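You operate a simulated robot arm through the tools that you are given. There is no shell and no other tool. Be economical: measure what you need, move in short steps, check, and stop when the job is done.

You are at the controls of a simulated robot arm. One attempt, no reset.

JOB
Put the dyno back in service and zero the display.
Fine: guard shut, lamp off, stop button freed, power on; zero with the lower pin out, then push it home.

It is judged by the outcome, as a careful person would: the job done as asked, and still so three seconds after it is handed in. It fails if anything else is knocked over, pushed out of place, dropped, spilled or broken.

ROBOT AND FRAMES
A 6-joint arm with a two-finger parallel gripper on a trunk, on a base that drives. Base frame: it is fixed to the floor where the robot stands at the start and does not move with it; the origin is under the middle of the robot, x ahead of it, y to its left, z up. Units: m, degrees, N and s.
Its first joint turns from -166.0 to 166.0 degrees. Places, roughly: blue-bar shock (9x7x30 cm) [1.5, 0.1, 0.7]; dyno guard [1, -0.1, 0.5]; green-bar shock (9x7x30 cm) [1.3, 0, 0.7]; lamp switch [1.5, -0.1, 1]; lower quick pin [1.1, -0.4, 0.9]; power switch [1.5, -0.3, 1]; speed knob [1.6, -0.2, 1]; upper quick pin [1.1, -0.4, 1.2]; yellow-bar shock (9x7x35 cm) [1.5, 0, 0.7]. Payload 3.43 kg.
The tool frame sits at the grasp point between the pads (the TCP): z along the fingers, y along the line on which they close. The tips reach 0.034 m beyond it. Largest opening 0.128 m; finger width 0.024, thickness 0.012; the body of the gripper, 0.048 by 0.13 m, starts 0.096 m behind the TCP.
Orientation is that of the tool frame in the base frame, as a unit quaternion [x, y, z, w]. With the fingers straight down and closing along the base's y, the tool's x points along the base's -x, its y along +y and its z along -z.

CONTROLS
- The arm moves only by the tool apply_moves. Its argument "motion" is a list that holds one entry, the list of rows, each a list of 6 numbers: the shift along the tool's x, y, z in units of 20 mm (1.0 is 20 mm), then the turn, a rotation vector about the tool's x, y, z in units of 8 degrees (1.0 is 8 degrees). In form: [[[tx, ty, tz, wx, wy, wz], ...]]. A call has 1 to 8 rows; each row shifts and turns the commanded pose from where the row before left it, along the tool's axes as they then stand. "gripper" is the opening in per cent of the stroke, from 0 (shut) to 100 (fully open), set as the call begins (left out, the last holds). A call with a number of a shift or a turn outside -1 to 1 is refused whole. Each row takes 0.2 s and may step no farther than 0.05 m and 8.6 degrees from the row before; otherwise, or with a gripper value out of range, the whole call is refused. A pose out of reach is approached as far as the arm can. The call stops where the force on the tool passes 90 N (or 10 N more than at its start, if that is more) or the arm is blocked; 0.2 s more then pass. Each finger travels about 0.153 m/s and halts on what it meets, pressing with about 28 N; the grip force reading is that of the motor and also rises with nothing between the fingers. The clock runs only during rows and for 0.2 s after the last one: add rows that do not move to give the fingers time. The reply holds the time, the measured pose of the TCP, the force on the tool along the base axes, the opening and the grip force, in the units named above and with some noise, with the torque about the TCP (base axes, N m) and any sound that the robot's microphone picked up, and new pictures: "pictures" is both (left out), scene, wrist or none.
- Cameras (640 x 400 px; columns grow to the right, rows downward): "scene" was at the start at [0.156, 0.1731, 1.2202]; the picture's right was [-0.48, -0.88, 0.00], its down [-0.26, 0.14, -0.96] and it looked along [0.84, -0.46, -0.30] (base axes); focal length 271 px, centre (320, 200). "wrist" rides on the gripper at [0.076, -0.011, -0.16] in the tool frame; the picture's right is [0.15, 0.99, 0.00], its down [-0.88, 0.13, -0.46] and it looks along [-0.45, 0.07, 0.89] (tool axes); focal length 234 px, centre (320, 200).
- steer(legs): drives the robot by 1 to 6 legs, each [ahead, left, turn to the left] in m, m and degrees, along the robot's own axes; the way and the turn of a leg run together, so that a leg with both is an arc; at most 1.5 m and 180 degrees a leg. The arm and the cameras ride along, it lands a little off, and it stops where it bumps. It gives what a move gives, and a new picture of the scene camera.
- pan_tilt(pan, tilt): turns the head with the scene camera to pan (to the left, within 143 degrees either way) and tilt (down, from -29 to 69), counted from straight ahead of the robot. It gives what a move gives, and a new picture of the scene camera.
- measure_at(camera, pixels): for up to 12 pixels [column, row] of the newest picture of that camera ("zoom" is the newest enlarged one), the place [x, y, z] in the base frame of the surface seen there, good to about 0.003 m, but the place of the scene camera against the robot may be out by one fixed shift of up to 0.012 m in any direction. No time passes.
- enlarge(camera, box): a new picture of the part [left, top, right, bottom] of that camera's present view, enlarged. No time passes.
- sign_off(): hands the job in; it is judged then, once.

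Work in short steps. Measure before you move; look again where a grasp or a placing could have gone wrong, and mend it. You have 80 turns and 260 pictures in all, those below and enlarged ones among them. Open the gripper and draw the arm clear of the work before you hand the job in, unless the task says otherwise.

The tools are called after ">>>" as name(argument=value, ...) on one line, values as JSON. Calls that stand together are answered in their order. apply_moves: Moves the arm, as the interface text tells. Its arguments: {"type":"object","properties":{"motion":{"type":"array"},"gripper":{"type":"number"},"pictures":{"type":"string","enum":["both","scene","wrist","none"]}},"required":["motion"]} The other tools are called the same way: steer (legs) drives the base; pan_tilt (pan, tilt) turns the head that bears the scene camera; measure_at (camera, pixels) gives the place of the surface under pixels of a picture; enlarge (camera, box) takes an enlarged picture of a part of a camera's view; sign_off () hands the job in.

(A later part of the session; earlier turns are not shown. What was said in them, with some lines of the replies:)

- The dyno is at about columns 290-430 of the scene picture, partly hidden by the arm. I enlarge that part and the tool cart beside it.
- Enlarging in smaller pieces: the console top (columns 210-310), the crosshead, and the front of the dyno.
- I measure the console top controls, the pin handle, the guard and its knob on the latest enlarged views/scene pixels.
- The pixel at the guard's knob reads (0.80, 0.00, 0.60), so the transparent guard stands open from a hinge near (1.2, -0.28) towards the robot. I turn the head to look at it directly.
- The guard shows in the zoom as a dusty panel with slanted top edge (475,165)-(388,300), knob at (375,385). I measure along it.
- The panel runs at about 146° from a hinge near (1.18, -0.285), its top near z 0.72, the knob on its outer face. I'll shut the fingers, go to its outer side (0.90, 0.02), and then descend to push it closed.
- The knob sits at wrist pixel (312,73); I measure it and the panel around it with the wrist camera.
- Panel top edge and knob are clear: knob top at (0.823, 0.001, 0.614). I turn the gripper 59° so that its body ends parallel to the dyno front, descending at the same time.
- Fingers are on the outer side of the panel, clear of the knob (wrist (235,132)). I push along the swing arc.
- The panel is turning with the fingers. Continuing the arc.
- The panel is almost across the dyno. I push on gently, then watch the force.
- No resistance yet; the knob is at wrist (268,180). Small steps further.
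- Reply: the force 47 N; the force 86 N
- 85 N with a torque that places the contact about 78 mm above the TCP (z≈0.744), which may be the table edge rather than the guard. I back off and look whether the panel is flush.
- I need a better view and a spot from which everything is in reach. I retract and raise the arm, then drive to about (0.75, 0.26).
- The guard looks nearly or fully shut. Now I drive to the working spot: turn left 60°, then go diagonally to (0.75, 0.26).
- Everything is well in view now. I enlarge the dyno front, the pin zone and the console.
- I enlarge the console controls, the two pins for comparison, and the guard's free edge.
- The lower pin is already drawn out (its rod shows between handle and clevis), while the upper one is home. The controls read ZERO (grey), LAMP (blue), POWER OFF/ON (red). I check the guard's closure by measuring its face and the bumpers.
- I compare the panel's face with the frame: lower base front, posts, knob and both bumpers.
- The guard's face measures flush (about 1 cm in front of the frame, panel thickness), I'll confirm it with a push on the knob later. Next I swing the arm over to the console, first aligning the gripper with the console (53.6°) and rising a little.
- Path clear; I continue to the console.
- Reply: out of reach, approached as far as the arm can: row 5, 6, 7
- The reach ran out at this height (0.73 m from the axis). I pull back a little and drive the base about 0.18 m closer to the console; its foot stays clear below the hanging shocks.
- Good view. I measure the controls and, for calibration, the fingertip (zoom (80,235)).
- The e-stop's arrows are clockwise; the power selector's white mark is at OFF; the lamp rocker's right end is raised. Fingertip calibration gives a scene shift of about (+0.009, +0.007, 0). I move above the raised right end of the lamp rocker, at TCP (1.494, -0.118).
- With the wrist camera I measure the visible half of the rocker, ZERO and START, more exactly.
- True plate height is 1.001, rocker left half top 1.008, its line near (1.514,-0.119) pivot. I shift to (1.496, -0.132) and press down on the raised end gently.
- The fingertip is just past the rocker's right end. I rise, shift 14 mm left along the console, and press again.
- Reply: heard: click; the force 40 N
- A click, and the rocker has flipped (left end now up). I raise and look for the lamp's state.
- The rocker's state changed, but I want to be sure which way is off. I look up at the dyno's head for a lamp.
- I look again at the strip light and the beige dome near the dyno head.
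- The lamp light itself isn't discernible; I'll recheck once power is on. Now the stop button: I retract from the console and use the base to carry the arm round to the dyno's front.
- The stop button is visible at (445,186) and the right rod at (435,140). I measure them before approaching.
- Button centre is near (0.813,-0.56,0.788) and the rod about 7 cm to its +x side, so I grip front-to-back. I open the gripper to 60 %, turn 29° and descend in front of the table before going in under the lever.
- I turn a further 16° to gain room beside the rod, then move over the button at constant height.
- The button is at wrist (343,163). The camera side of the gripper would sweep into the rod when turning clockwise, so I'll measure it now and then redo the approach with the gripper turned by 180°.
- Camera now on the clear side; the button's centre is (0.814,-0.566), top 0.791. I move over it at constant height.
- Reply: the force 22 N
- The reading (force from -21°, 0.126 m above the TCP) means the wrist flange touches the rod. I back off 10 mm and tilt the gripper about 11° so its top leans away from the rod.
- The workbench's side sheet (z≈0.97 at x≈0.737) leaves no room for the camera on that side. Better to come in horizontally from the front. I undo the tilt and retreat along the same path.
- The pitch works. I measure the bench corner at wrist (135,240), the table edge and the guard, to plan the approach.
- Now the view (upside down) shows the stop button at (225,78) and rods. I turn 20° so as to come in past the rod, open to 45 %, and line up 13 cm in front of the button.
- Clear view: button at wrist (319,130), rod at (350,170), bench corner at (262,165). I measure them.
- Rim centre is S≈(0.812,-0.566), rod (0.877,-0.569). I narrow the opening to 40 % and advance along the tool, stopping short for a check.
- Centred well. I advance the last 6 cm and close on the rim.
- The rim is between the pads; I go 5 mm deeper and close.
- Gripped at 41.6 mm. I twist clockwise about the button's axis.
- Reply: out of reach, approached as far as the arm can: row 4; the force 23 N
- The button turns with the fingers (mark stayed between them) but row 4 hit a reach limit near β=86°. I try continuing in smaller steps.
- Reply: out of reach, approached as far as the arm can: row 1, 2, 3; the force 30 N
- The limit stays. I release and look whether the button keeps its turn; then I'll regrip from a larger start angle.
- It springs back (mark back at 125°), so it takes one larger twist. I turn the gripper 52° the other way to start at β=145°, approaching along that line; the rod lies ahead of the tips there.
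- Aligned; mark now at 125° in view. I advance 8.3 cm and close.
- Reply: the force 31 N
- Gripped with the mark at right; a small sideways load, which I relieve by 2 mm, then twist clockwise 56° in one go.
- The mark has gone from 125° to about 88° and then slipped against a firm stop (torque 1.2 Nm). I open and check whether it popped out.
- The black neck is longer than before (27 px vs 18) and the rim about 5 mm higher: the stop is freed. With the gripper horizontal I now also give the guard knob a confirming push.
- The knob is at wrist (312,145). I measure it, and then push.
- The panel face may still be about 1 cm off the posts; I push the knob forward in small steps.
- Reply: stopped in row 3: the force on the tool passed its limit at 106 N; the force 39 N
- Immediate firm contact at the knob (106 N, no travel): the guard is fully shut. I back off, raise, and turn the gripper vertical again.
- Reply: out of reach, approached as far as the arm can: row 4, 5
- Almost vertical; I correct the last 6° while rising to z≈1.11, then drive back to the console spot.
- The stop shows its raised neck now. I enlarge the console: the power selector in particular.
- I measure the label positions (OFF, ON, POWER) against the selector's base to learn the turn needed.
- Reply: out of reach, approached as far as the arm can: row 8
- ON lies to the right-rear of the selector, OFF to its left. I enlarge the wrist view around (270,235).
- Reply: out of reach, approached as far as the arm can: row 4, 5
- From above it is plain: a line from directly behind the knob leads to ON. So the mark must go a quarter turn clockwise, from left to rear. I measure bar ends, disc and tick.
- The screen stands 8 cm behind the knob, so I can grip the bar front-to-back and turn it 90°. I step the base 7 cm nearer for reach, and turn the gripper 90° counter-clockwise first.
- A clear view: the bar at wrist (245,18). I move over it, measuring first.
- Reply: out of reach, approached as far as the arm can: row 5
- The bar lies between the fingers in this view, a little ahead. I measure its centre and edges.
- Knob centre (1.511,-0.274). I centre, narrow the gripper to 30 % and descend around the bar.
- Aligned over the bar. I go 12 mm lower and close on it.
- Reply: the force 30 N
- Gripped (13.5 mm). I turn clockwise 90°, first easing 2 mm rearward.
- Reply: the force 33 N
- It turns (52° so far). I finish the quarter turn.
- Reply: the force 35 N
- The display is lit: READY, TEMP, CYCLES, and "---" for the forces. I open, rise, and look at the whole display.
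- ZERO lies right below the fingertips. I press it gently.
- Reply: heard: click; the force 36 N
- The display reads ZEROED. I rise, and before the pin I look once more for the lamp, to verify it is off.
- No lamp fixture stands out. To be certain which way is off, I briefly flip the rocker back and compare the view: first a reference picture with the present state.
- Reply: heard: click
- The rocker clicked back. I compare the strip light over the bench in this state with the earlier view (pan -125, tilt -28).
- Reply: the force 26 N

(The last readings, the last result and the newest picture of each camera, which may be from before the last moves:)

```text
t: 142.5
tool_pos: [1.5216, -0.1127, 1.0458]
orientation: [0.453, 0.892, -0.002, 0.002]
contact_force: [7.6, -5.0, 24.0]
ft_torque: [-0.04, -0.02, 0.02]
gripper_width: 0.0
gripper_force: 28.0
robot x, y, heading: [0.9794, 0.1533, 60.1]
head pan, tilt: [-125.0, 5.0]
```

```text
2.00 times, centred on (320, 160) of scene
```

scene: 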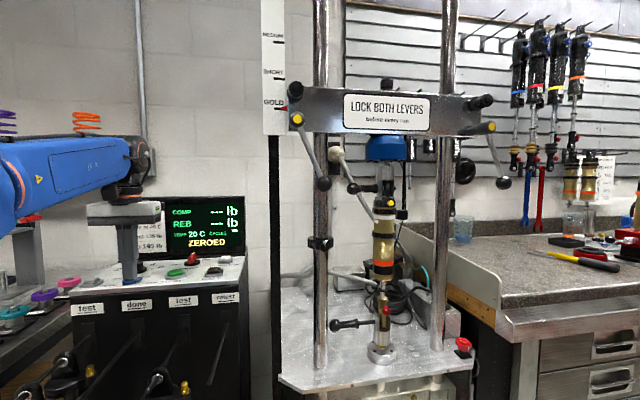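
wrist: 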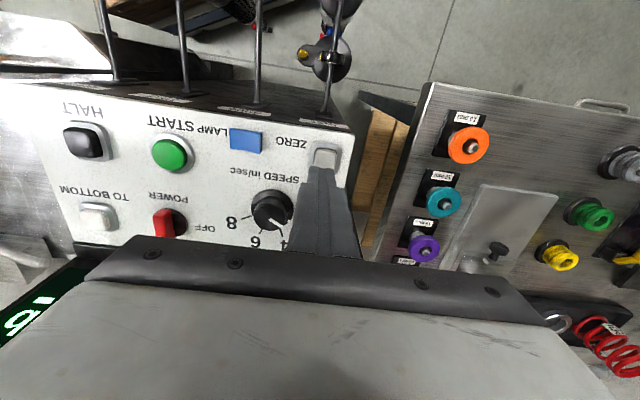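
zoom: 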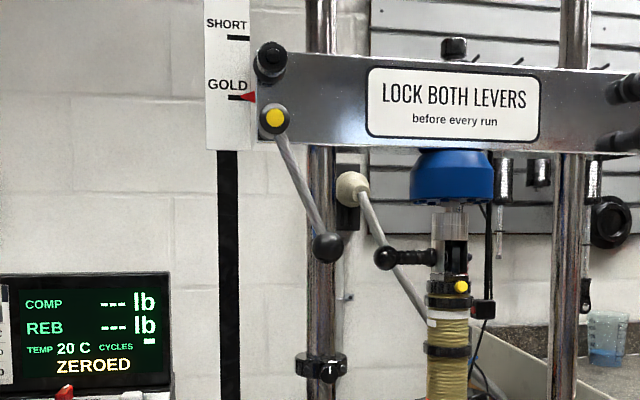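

The wall and slats look a shade brighter in this (original) state, consistent with the lamp having been on at the start. I flip the rocker back to off by pressing its right end again.

>>> apply_moves(motion=[[[0, 0, -1, 0, 0, 0], [0.08, -0.96, 0, 0, 0, 0], [0, 0, 0.5, 0, 0, 0], [0, 0, 0.3, 0, 0, 0], [0, 0, 0.2, 0, 0, 0], [0, 0, 0.15, 0, 0, 0], [0, 0, 0, 0, 0, 0]]], pictures="scene")

>>> enlarge(camera="scene", box=[160, 60, 480, 260])

```text
t: 144.1
tool_pos: [1.5049, -0.1226, 1.0433]
orientation: [0.452, 0.892, -0.003, 0.003]
contact_force: [1.3, -16.3, 53.0]
ft_torque: [-0.17, -0.39, -0.15]
gripper_width: 0.0001
gripper_force: 28.2
robot x, y, heading: [0.9804, 0.1583, 60.3]
head pan, tilt: [-125.0, 5.0]
heard: click
```

scene: 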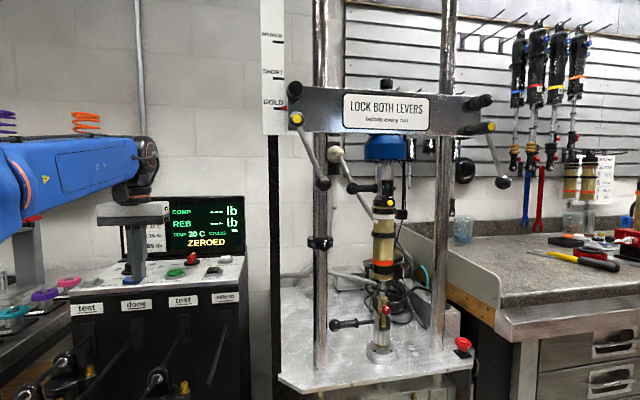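

```text
2.00 times, centred on (320, 160) of scene
```

zoom: 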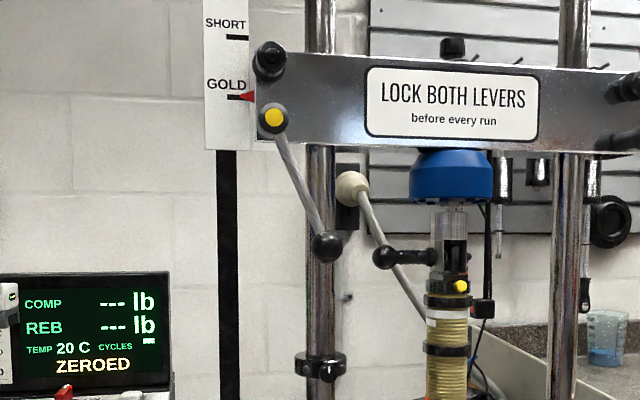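

Off again (click). Now the pin: I rise, drive back to in front of the dyno and look at the pin closely.

>>> apply_moves(motion=[[[0, 0, -1, 0, 0, 0], [0, 0, -1, 0, 0, 0], [0, 0, -1, 0, 0, 0], [0.5, 0, 0, 0, 0, 0]]], pictures="none")

>>> steer(legs=[[0.077, 0.356, 0], [0, 0, -58]])

>>> pan_tilt(pan=-50, tilt=22)

>>> enlarge(camera="scene", box=[240, 120, 400, 220])

```text
t: 145.1
tool_pos: [1.5002, -0.1141, 1.1017]
orientation: [0.452, 0.892, -0.001, 0.001]
contact_force: [-0.2, -0.1, -0.5]
ft_torque: [0.02, 0.01, 0.02]
gripper_width: 0.0
gripper_force: 27.9
robot x, y, heading: [0.9797, 0.156, 60.1]
head pan, tilt: [-125.0, 5.0]
```

```text
t: 150.0
tool_pos: [0.7579, -0.1852, 1.1013]
orientation: [0.826, 0.564, -0.002, 0.0]
contact_force: [-0.3, 0.6, -0.4]
ft_torque: [0.02, 0.0, -0.02]
gripper_width: 0.0
gripper_force: 27.5
robot x, y, heading: [0.7073, 0.3982, 2.3]
head pan, tilt: [-125.0, 5.0]
```

scene: 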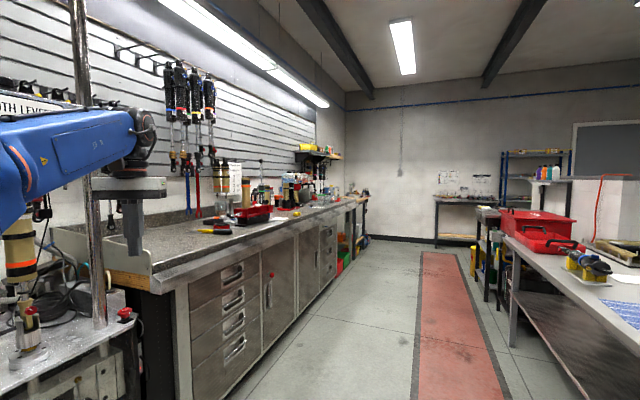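

```text
t: 151.5
tool_pos: [0.7584, -0.1851, 1.1022]
orientation: [0.826, 0.564, -0.002, -0.001]
contact_force: [-0.3, 0.1, -0.1]
ft_torque: [-0.04, -0.02, 0.03]
gripper_width: 0.0
gripper_force: 27.8
robot x, y, heading: [0.7085, 0.3987, 2.7]
head pan, tilt: [-50.0, 22.0]
```

scene: 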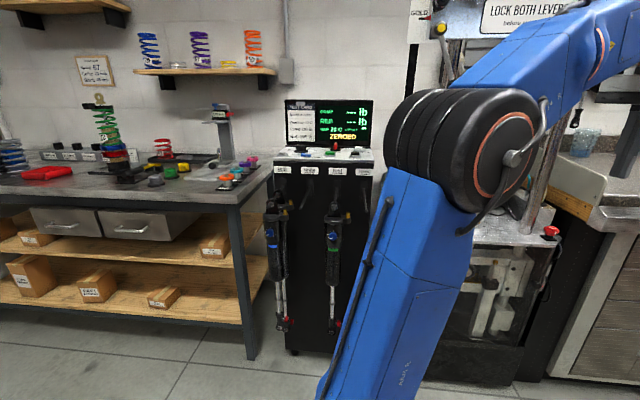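

```text
4.00 times, centred on (320, 170) of scene
```

zoom: 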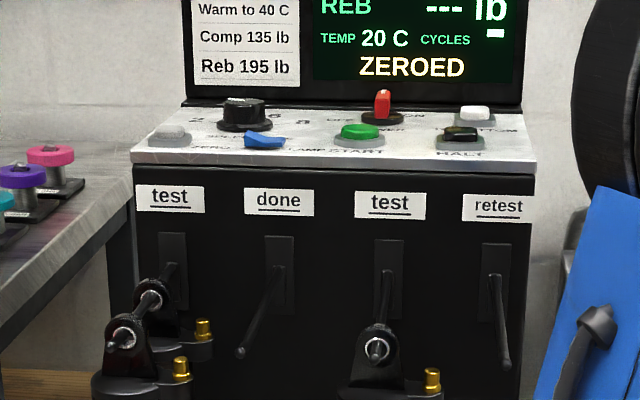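

ZEROED still shows. The arm hides the pin here, so I'll use the wrist camera: yaw 58°, move ahead of the pin and pitch to horizontal.

>>> apply_moves(motion=[[[0, 0, 0.5, 0, 0, -0.9], [0, 0, 0.5, 0, 0, -0.9], [0, 0, 0.5, 0, 0, -0.9], [0, 0, 0.5, 0, 0, -0.9], [0, 0, 0.5, 0, 0, -0.9], [0, 0, 0.5, 0, 0, -0.9], [0, 0, 0.5, 0, 0, -0.9], [0, 0, 0.5, 0, 0, -0.9]]], gripper=50, pictures="none")

>>> apply_moves(motion=[[[-1, 0.6, 0.6, 0, 0, 0], [-1, 0.6, 0.6, 0, 0, 0], [-1, 0.6, 0.6, 0, 0, 0], [-1, 0.6, 0.6, 0, 0, 0], [-1, 0.6, 0.6, 0, 0, 0], [-1, 0.6, 0.6, 0, 0, 0], [-1, 0.6, 0.6, 0, 0, 0], [0, 0.6, 0.6, 0, 0, 0]]], pictures="none")

>>> apply_moves(motion=[[[0, 0, 0, 0, -1, 0], [0, 0, 0, 0, -1, 0], [0, 0, 0, 0, -1, 0], [0, 0, 0, 0, -1, 0], [0, 0, 0, 0, -1, 0], [0, 0, 0, 0, -1, 0], [0, 0, 0, 0, -1, 0], [0, 0, 0, 0, -1, 0]]], pictures="none")

>>> apply_moves(motion=[[[0, 0, 0, 0, -1, 0], [0, 0, 0, 0, -1, 0], [0, 0, 0, 0, -1, 0]]], pictures="both")

>>> enlarge(camera="wrist", box=[200, 50, 440, 200])

```text
t: 153.3
tool_pos: [0.7573, -0.1853, 1.0216]
orientation: [0.452, 0.892, -0.002, -0.001]
contact_force: [-0.7, 0.5, 0.8]
ft_torque: [0.01, 0.0, 0.02]
gripper_width: 0.0638
gripper_force: 0.1
robot x, y, heading: [0.7099, 0.4013, 2.1]
head pan, tilt: [-50.0, 22.0]
```

```text
t: 155.1
tool_pos: [0.9169, -0.242, 0.9231]
orientation: [0.452, 0.892, -0.002, -0.001]
contact_force: [0.6, 0.0, -1.1]
ft_torque: [-0.01, 0.04, 0.02]
gripper_width: 0.0641
gripper_force: 0.1
robot x, y, heading: [0.7086, 0.4025, 2.3]
head pan, tilt: [-50.0, 22.0]
```

```text
t: 156.9
tool_pos: [0.9177, -0.2422, 0.9247]
orientation: [0.383, 0.757, -0.242, 0.472]
contact_force: [1.3, 0.2, -0.2]
ft_torque: [-0.01, 0.0, -0.01]
gripper_width: 0.064
gripper_force: 0.0
robot x, y, heading: [0.7081, 0.3976, 2.4]
head pan, tilt: [-50.0, 22.0]
```

```text
t: 157.7
tool_pos: [0.9169, -0.2414, 0.925]
orientation: [0.324, 0.642, -0.316, 0.619]
contact_force: [0.1, -0.1, 0.0]
ft_torque: [0.0, 0.0, -0.02]
gripper_width: 0.0639
gripper_force: 0.0
robot x, y, heading: [0.7101, 0.4005, 2.5]
head pan, tilt: [-50.0, 22.0]
```

scene: 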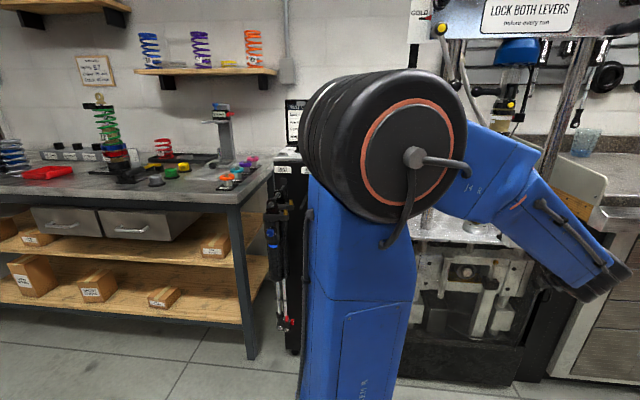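
wrist: 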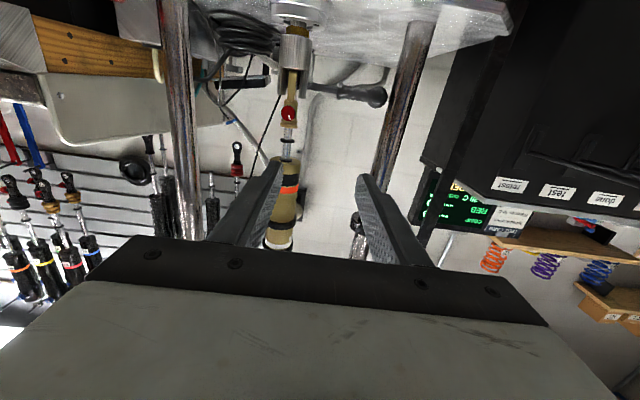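

```text
2.67 times, centred on (320, 125) of wrist
5 turns are left
```

zoom: 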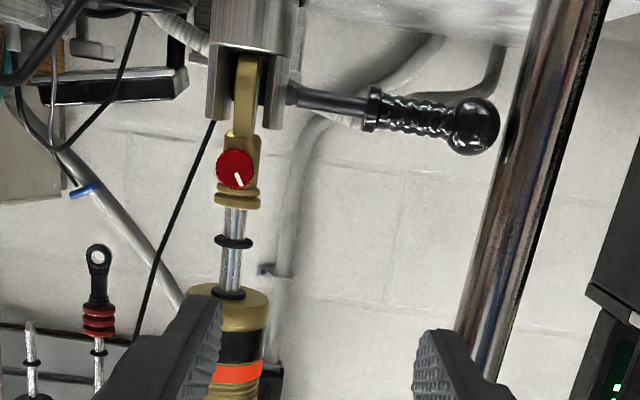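

Only 5 turns left, so I act compactly. I measure the pin (ball, handle, flange, clevis, rod) and then roll the gripper 90° for a vertical-closing grip, lowering to the pin's height.

>>> measure_at(camera="zoom", pixels=[[470, 122], [490, 125], [430, 117], [400, 112], [374, 108], [340, 103], [300, 97], [280, 90], [520, 130], [530, 130], [440, 105], [440, 135]])

>>> apply_moves(motion=[[[0, 0, 0, 0, 0, -1], [0, 0, 0, 0, 0, -1], [0, 0, 0, 0, 0, -1], [0, 0, 0, 0, 0, -1], [0, 0, 0, 0, 0, -1], [0, 0, 0, 0, 0, -1], [0, 0, 0, 0, 0, -1], [0, 0, 0, 0, 0, -1]]], pictures="none")

>>> apply_moves(motion=[[[0, 0, 0, 0, 0, -1], [0, 0, 0, 0, 0, -1], [0, 0, 0, 0, 0, -1], [0, 0, 0, 0, 0, -0.25], [0, 1, 0, 0, 0, 0], [0, 1, 0, 0, 0, 0], [0, 1, 0, 0, 0, 0]]], pictures="both")

```text
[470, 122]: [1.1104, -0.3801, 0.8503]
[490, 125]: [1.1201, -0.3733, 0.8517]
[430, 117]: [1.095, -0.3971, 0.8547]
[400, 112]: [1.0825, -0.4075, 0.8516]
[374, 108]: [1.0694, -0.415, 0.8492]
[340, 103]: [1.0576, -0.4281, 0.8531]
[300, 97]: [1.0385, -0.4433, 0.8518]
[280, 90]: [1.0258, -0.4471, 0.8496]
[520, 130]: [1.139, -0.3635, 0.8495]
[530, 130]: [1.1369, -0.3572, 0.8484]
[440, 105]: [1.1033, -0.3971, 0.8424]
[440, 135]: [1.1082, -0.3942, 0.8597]
```

```text
t: 159.5
tool_pos: [0.9097, -0.2331, 1.0333]
orientation: [-0.057, 0.728, -0.58, 0.362]
contact_force: [1.0, 0.3, 0.0]
ft_torque: [-0.03, -0.03, 0.03]
gripper_width: 0.0639
gripper_force: 0.0
out of reach, approached as far as the arm can: row 6, 7, 8
robot x, y, heading: [0.7025, 0.4022, 2.6]
head pan, tilt: [-50.0, 22.0]
```

```text
t: 161.1
tool_pos: [0.936, -0.2123, 1.1736]
orientation: [-0.192, 0.719, -0.624, 0.237]
contact_force: [-0.1, -0.7, 0.8]
ft_torque: [-0.04, 0.02, 0.03]
gripper_width: 0.0641
gripper_force: 0.1
out of reach, approached as far as the arm can: row 1, 2, 3, 4, 5, 6, 7
robot x, y, heading: [0.7059, 0.3989, 2.5]
head pan, tilt: [-50.0, 22.0]
4 turns are left
```

scene: 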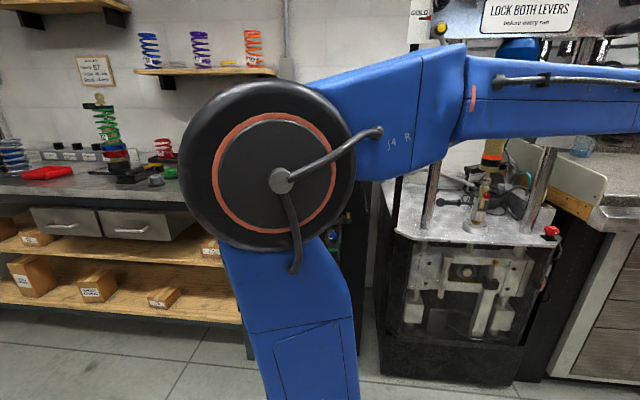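
wrist: 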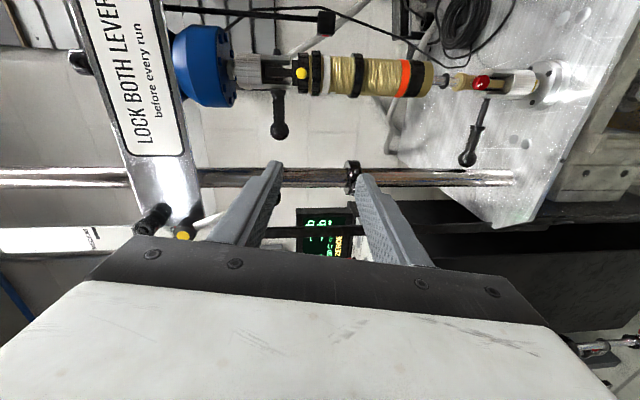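

The rolled pose drifted out of reach, but ball end and rod leave an 18 mm gap, enough for one 12 mm finger with the camera-under pose. I roll back, descend to z≈0.853, and line up 10 cm in front of the pin, straddling the handle with a 79 mm opening.

>>> apply_moves(motion=[[[0, 0, 0, 0, 0, 1], [0, 0, 0, 0, 0, 1], [0, 0, 0, 0, 0, 1], [0, 0, 0, 0, 0, 1], [0, 0, 0, 0, 0, 1], [0, 0, 0, 0, 0, 1], [0, 0, 0, 0, 0, 1], [0, 0, 0, 0, 0, 1]]], gripper=62, pictures="none")

>>> apply_moves(motion=[[[0, 0, 0, 0.2, -0.25, 1], [0, 0, 0, 0.15, -0.22, 1], [0, 0, 0, 0, 0, 0.5], [1, 0, 0, 0, 0, 0], [1, 0, 0, 0, 0, 0], [1, 0, 0, 0, 0, 0], [1, 0, 0, 0, 0, 0], [1, 0, 0, 0, 0, 0]]], pictures="none")

>>> apply_moves(motion=[[[1, 0, 0, 0, 0, 0], [1, 0, 0, 0, 0, 0], [1, 0, 0, 0, 0, 0], [1, 0, 0, 0, 0, 0], [1, 0, 0, 0, 0, 0], [1, 0, 0, 0, 0, 0], [1, 0, 0, 0, 0, 0], [1, 0, 0, 0, 0, 0]]], pictures="none")

>>> apply_moves(motion=[[[1, 0, 0, 0, 0, 0], [1, 0, 0, 0, 0, 0], [1, 0, 0, 0, 0, 0], [0, 0.33, 1, 0, 0, 0], [0, 0.33, 1, 0, 0, 0], [0, 0.33, 1, 0, 0, 0]]], pictures="none")

>>> apply_moves(motion=[[[0, 0, 0.95, 0, 0, 0], [0, 0, 0.95, 0, 0, 0], [0, 0, 0.95, 0, 0, 0]]], pictures="wrist")

>>> enlarge(camera="wrist", box=[240, 90, 440, 215])

>>> measure_at(camera="wrist", pixels=[[329, 148], [333, 148], [337, 148], [341, 148], [344, 148], [347, 148], [350, 148], [354, 148], [358, 148], [362, 148], [366, 148], [370, 148]])

```text
t: 162.9
tool_pos: [0.9361, -0.2114, 1.1748]
orientation: [0.214, 0.709, -0.408, 0.534]
contact_force: [0.2, 0.2, -0.3]
ft_torque: [-0.01, -0.01, -0.01]
gripper_width: 0.0794
gripper_force: 0.0
robot x, y, heading: [0.7049, 0.3999, 2.5]
head pan, tilt: [-50.0, 22.0]
```

```text
t: 164.7
tool_pos: [0.9343, -0.2098, 1.0736]
orientation: [0.331, 0.634, -0.333, 0.615]
contact_force: [0.3, -0.2, 0.1]
ft_torque: [-0.02, 0.01, -0.02]
gripper_width: 0.0792
gripper_force: 0.0
robot x, y, heading: [0.7056, 0.3979, 2.6]
head pan, tilt: [-50.0, 22.0]
```

```text
t: 166.5
tool_pos: [0.9309, -0.2079, 0.9143]
orientation: [0.331, 0.633, -0.333, 0.615]
contact_force: [0.4, -0.1, -0.4]
ft_torque: [0.01, -0.02, 0.0]
gripper_width: 0.0793
gripper_force: 0.1
robot x, y, heading: [0.7088, 0.4015, 2.5]
head pan, tilt: [-50.0, 22.0]
```

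```text
t: 167.9
tool_pos: [0.9782, -0.2451, 0.8528]
orientation: [0.331, 0.634, -0.332, 0.615]
contact_force: [0.0, -0.6, -0.2]
ft_torque: [0.01, -0.02, 0.01]
gripper_width: 0.0794
gripper_force: 0.0
robot x, y, heading: [0.7024, 0.3991, 2.2]
head pan, tilt: [-50.0, 22.0]
```

```text
t: 168.7
tool_pos: [1.0096, -0.2948, 0.8515]
orientation: [0.331, 0.634, -0.333, 0.615]
contact_force: [0.2, 0.5, 1.2]
ft_torque: [0.0, 0.02, 0.0]
gripper_width: 0.0791
gripper_force: 0.0
robot x, y, heading: [0.7074, 0.396, 2.4]
head pan, tilt: [-50.0, 22.0]
```

wrist: 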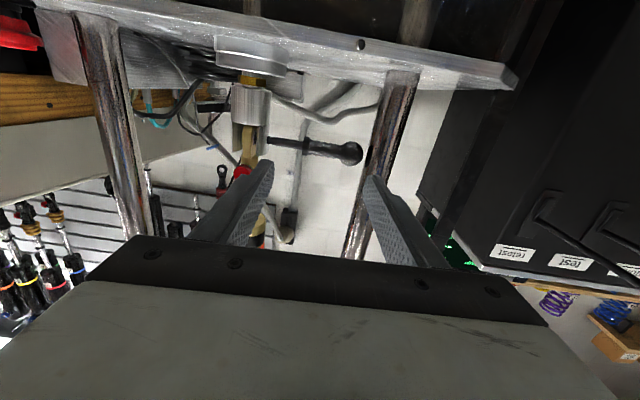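

```text
3.20 times, centred on (340, 152) of wrist
```

zoom: 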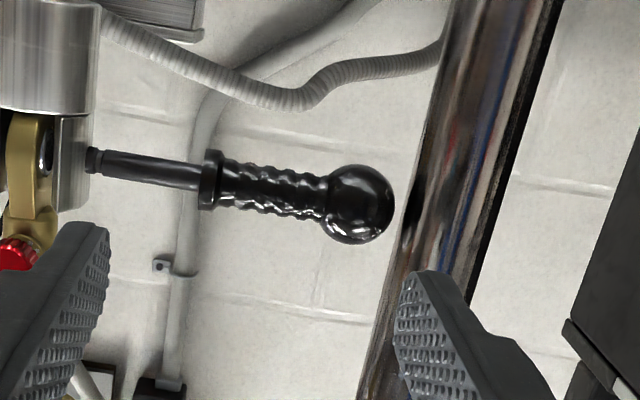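

```text
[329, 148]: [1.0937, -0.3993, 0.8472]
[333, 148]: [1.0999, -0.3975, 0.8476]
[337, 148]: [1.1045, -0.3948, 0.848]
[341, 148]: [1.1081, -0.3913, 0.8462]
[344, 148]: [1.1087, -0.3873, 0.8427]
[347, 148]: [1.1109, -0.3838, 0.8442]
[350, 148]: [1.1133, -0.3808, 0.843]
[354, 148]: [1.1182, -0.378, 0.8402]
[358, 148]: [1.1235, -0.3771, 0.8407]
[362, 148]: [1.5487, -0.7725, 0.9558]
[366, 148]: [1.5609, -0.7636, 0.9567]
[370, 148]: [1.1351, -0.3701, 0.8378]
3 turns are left
```

The ball's end (u −0.682) and the rod edge (−0.695) leave just room at the fingertip for the right-hand finger in view. I line up, insert only to the ball's front half, push the pin 26 mm inward, and back out to look.

>>> apply_moves(motion=[[[0, 0.505, 0, 0, 0, 0], [0, 0, 1, 0, 0, 0], [0, 0, 1, 0, 0, 0], [0, 0, 1, 0, 0, 0], [0, 0, 1, 0, 0, 0], [0, 0, 0.5, 0, 0, 0], [0, 0, 0.5, 0, 0, 0]]], pictures="wrist")

>>> apply_moves(motion=[[[0, -0.217, 0.01, 0, 0, 0], [0, -0.217, 0.01, 0, 0, 0], [0, -0.217, 0.01, 0, 0, 0], [0, -0.217, 0.01, 0, 0, 0], [0, -0.217, 0.01, 0, 0, 0], [0, -0.217, 0.01, 0, 0, 0]]], pictures="wrist")

>>> apply_moves(motion=[[[0, 0.2, 0, 0, 0, 0], [0, 0, -0.5, 0, 0, 0], [0, 0, -1, 0, 0, 0], [0, 0, -1, 0, 0, 0], [0, 0, -1, 0, 0, 0]]], pictures="wrist")

>>> enlarge(camera="wrist", box=[240, 90, 440, 215])

>>> measure_at(camera="wrist", pixels=[[326, 162], [331, 162], [336, 162], [341, 162], [345, 162], [349, 162], [353, 162], [357, 162], [361, 162], [366, 162], [371, 162], [376, 162]])

```text
t: 170.3
tool_pos: [1.075, -0.3705, 0.8513]
orientation: [0.33, 0.634, -0.332, 0.615]
contact_force: [-1.9, 13.3, 1.1]
ft_torque: [-0.04, -0.06, 0.79]
gripper_width: 0.0832
gripper_force: 2.6
robot x, y, heading: [0.7102, 0.3973, 2.6]
head pan, tilt: [-50.0, 22.0]
```

wrist: 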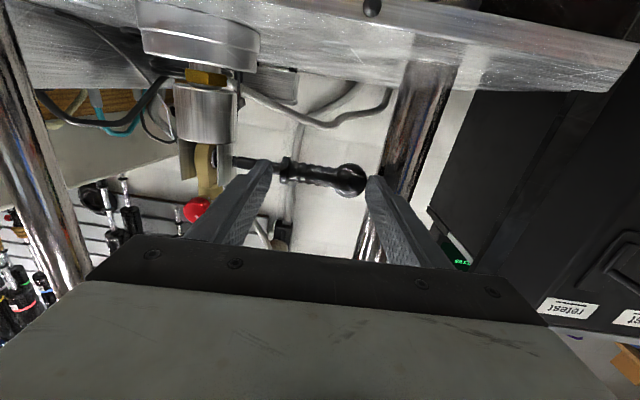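

```text
t: 171.7
tool_pos: [1.0542, -0.3865, 0.8494]
orientation: [0.331, 0.634, -0.332, 0.615]
contact_force: [1.4, 1.0, 0.3]
ft_torque: [0.03, -0.01, 0.1]
gripper_width: 0.0804
gripper_force: 0.6
robot x, y, heading: [0.7101, 0.3967, 2.3]
head pan, tilt: [-50.0, 22.0]
```

wrist: 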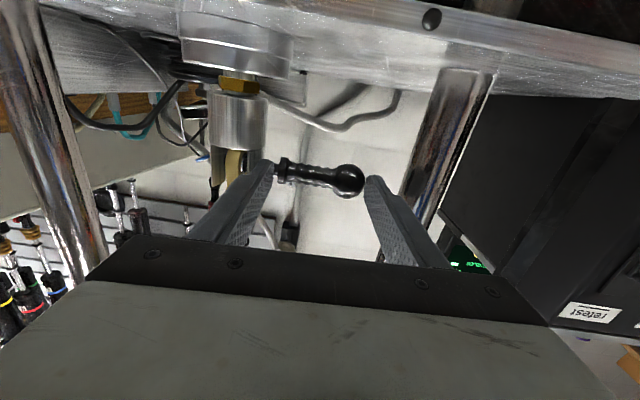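

```text
t: 172.9
tool_pos: [1.0181, -0.3265, 0.8503]
orientation: [0.331, 0.634, -0.332, 0.615]
contact_force: [-0.1, -0.2, 0.7]
ft_torque: [-0.01, -0.02, 0.0]
gripper_width: 0.0793
gripper_force: 0.0
robot x, y, heading: [0.7114, 0.3989, 2.4]
head pan, tilt: [-50.0, 22.0]
```

wrist: 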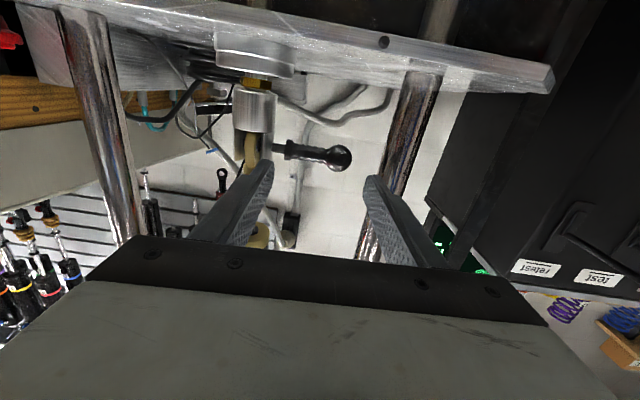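

```text
3.20 times, centred on (340, 152) of wrist
```

zoom: 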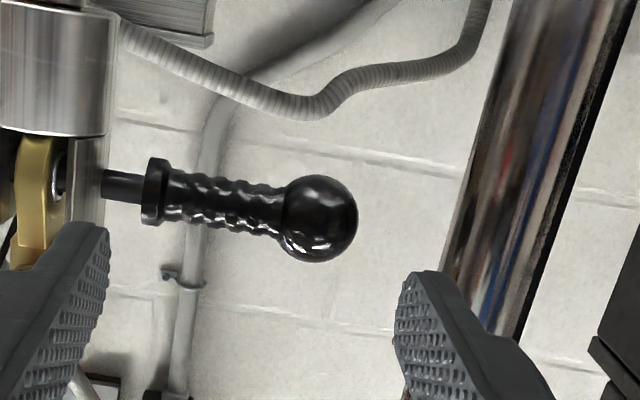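

```text
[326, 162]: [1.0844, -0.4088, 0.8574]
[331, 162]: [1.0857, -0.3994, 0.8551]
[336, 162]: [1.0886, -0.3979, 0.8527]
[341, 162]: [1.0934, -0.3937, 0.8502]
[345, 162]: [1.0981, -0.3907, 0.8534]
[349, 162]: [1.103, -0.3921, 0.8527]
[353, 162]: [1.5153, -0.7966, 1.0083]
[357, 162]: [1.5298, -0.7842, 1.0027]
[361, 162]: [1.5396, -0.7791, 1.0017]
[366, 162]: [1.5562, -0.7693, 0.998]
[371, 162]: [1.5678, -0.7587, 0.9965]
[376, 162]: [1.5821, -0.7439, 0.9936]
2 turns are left
```

The pin moved 26 mm; about 14 mm gap remains between its flange and the clevis, and the ball is now clear of the rod. I close the fingers, insert beside the ball (7 mm off it), push it home until it seats, then back out and look.

>>> apply_moves(motion=[[[0, 0, 0, 0, 0, 0], [0, 0, 0, 0, 0, 0], [0, 0.9, 0, 0, 0, 0], [0, 0.9, 0, 0, 0, 0], [0, 0.895, 0, 0, 0, 0], [0, 0, 1, 0, 0, 0], [0, 0, 1, 0, 0, 0]]], gripper=0, pictures="wrist")

>>> apply_moves(motion=[[[0, 0, 1, 0, 0, 0], [0, 0, 0.6, 0, 0, 0], [0, 0, 0.5, 0, 0, 0]]], pictures="wrist")

>>> apply_moves(motion=[[[0, -0.2, 0.01, 0, 0, 0], [0, -0.2, 0.01, 0, 0, 0], [0, -0.2, 0.01, 0, 0, 0], [0, -0.2, 0.01, 0, 0, 0], [0, -0.17, 0.01, 0, 0, 0], [0, -0.17, 0.01, 0, 0, 0], [0, -0.17, 0.01, 0, 0, 0], [0, -0.17, 0.01, 0, 0, 0]]], pictures="wrist")

>>> apply_moves(motion=[[[0, 0.3, 0, 0, 0, 0], [0, 0, -1, 0, 0, 0], [0, 0, -1, 0, 0, 0], [0, 0, -1, 0, 0, 0], [0, 0, -1, 0, 0, 0], [0, 0, -1, 0, 0, 0], [0, 0, -1, 0, 0, 0]]], pictures="both")

>>> enlarge(camera="wrist", box=[200, 80, 440, 230])

>>> enlarge(camera="scene", box=[260, 80, 400, 180])

```text
t: 174.5
tool_pos: [1.085, -0.3302, 0.8497]
orientation: [0.331, 0.634, -0.332, 0.615]
contact_force: [-0.7, -0.6, 0.1]
ft_torque: [0.0, -0.03, -0.03]
gripper_width: 0.0
gripper_force: 28.3
robot x, y, heading: [0.7073, 0.3987, 2.6]
head pan, tilt: [-50.0, 22.0]
```

wrist: 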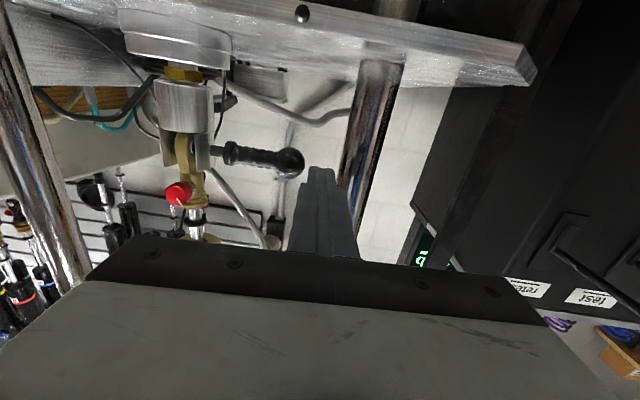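

```text
t: 175.3
tool_pos: [1.1081, -0.3637, 0.8474]
orientation: [0.331, 0.634, -0.332, 0.615]
contact_force: [0.7, -0.1, -0.8]
ft_torque: [0.02, 0.0, 0.0]
gripper_width: 0.0
gripper_force: 27.8
robot x, y, heading: [0.7123, 0.4002, 2.3]
head pan, tilt: [-50.0, 22.0]
```

wrist: 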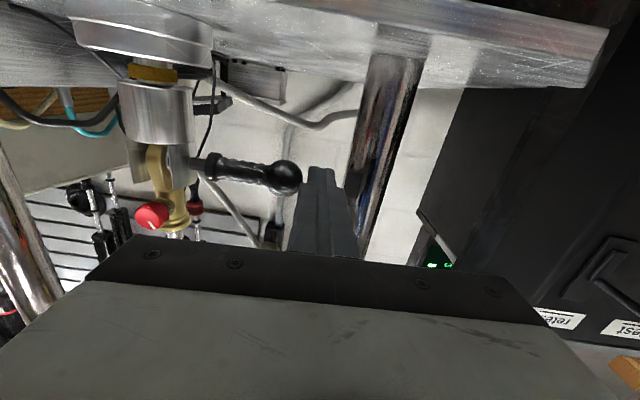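

```text
t: 177.3
tool_pos: [1.0922, -0.3762, 0.8486]
orientation: [0.326, 0.636, -0.329, 0.617]
contact_force: [10.2, 19.2, 3.4]
ft_torque: [-0.15, -0.01, 0.48]
gripper_width: 0.0001
gripper_force: 28.0
robot x, y, heading: [0.7062, 0.3964, 2.6]
head pan, tilt: [-50.0, 22.0]
stopped in row 8: the force on the tool passed its limit at 93 N (the readings are from after the stop); the commanded pose is now the measured one
```

wrist: 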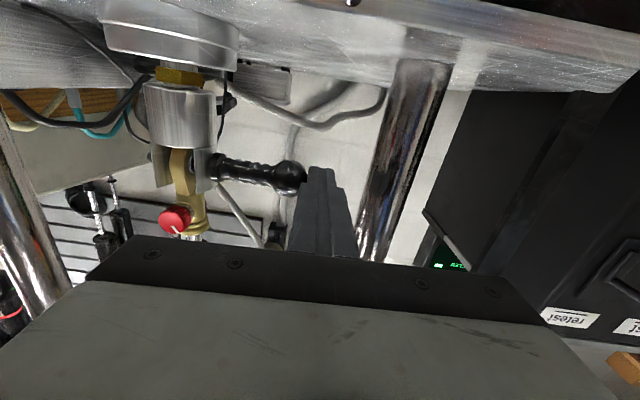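

```text
t: 178.9
tool_pos: [1.0281, -0.2765, 0.8494]
orientation: [0.327, 0.636, -0.329, 0.617]
contact_force: [0.5, 0.9, -0.5]
ft_torque: [0.01, 0.01, 0.03]
gripper_width: 0.0
gripper_force: 28.0
robot x, y, heading: [0.7107, 0.3999, 2.6]
head pan, tilt: [-50.0, 22.0]
```

scene: 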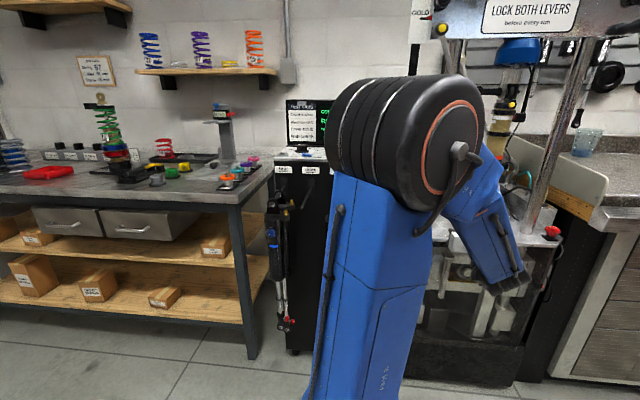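
wrist: 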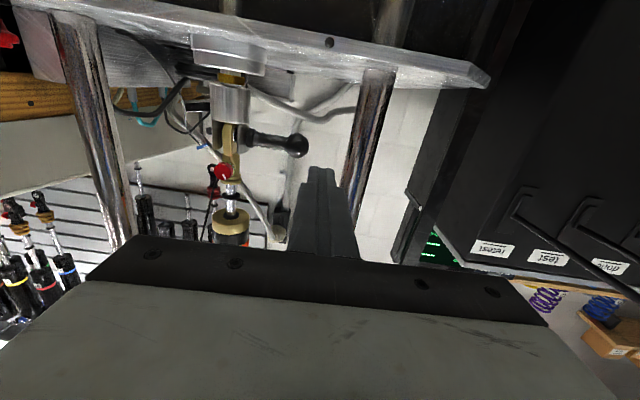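

```text
2.67 times, centred on (320, 155) of wrist
```

zoom: 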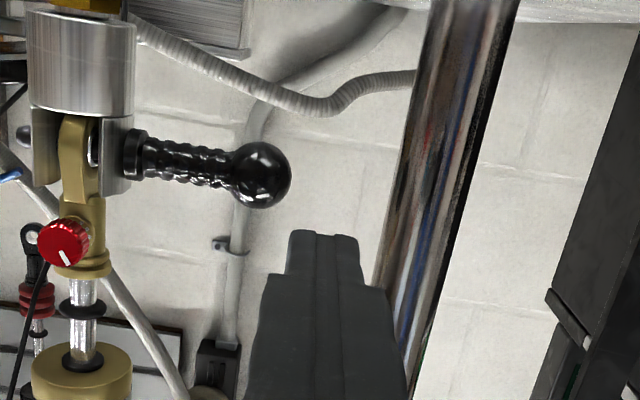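

```text
4.00 times, centred on (330, 130) of scene
1 turns are left
```

zoom: 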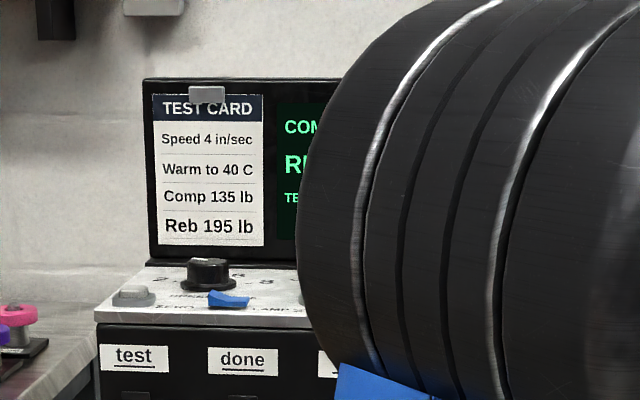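

The flange now sits against the clevis and the pin's tip shows out of the far side (zoom (22,135)), so the pin is home. I draw the arm back farther, open the gripper and hand in.

The dyno is back in service: guard shut, lamp rocker switched to off (I could only judge this from a slight dimming), stop freed, power on, display ZEROED, lower pin home.

>>> apply_moves(motion=[[[0, 0, -1, 0, 0, 0], [0, 0, -1, 0, 0, 0], [0, 0, -1, 0, 0, 0], [0, 0, 0, 0, 0, 0]]], gripper=50, pictures="none")

>>> sign_off()

```text
t: 179.9
tool_pos: [0.993, -0.2272, 0.8508]
orientation: [0.328, 0.636, -0.33, 0.616]
contact_force: [0.1, 0.3, 0.8]
ft_torque: [0.01, -0.04, -0.02]
gripper_width: 0.0637
gripper_force: 0.1
robot x, y, heading: [0.7092, 0.3998, 2.7]
head pan, tilt: [-50.0, 22.0]
```

```text
The job is handed in.
```

I've handed the job in: the dyno is back in service and the display showed ZEROED, but I couldn't fully confirm that the lamp is off.

- **Guard:** shut. A firm push on its knob met a hard stop with no travel.
- **Stop button:** freed. It sits about 5 mm higher than before, with its neck showing.
- **Power:** on. The display came up with READY.
- **Zero:** pressed while the lower pin was out. The display then read ZEROED. The arm hid that part of the screen after the pin went in, so I didn't see it again.
- **Lower pin:** pushed home. Its flange is against the clevis and its tip shows on the far side.
- **Lamp:** the rocker is now in the opposite position to where I found it. I found no lamp to look at, and took this side as off only because the wall and slats looked slightly dimmer.

The wrist touched the right rod lightly, and the guard knob and pin were each pushed to about 100 N before the arm stopped. I saw nothing knocked over or moved out of place. The arm is drawn back in front of the dyno with the gripper open.
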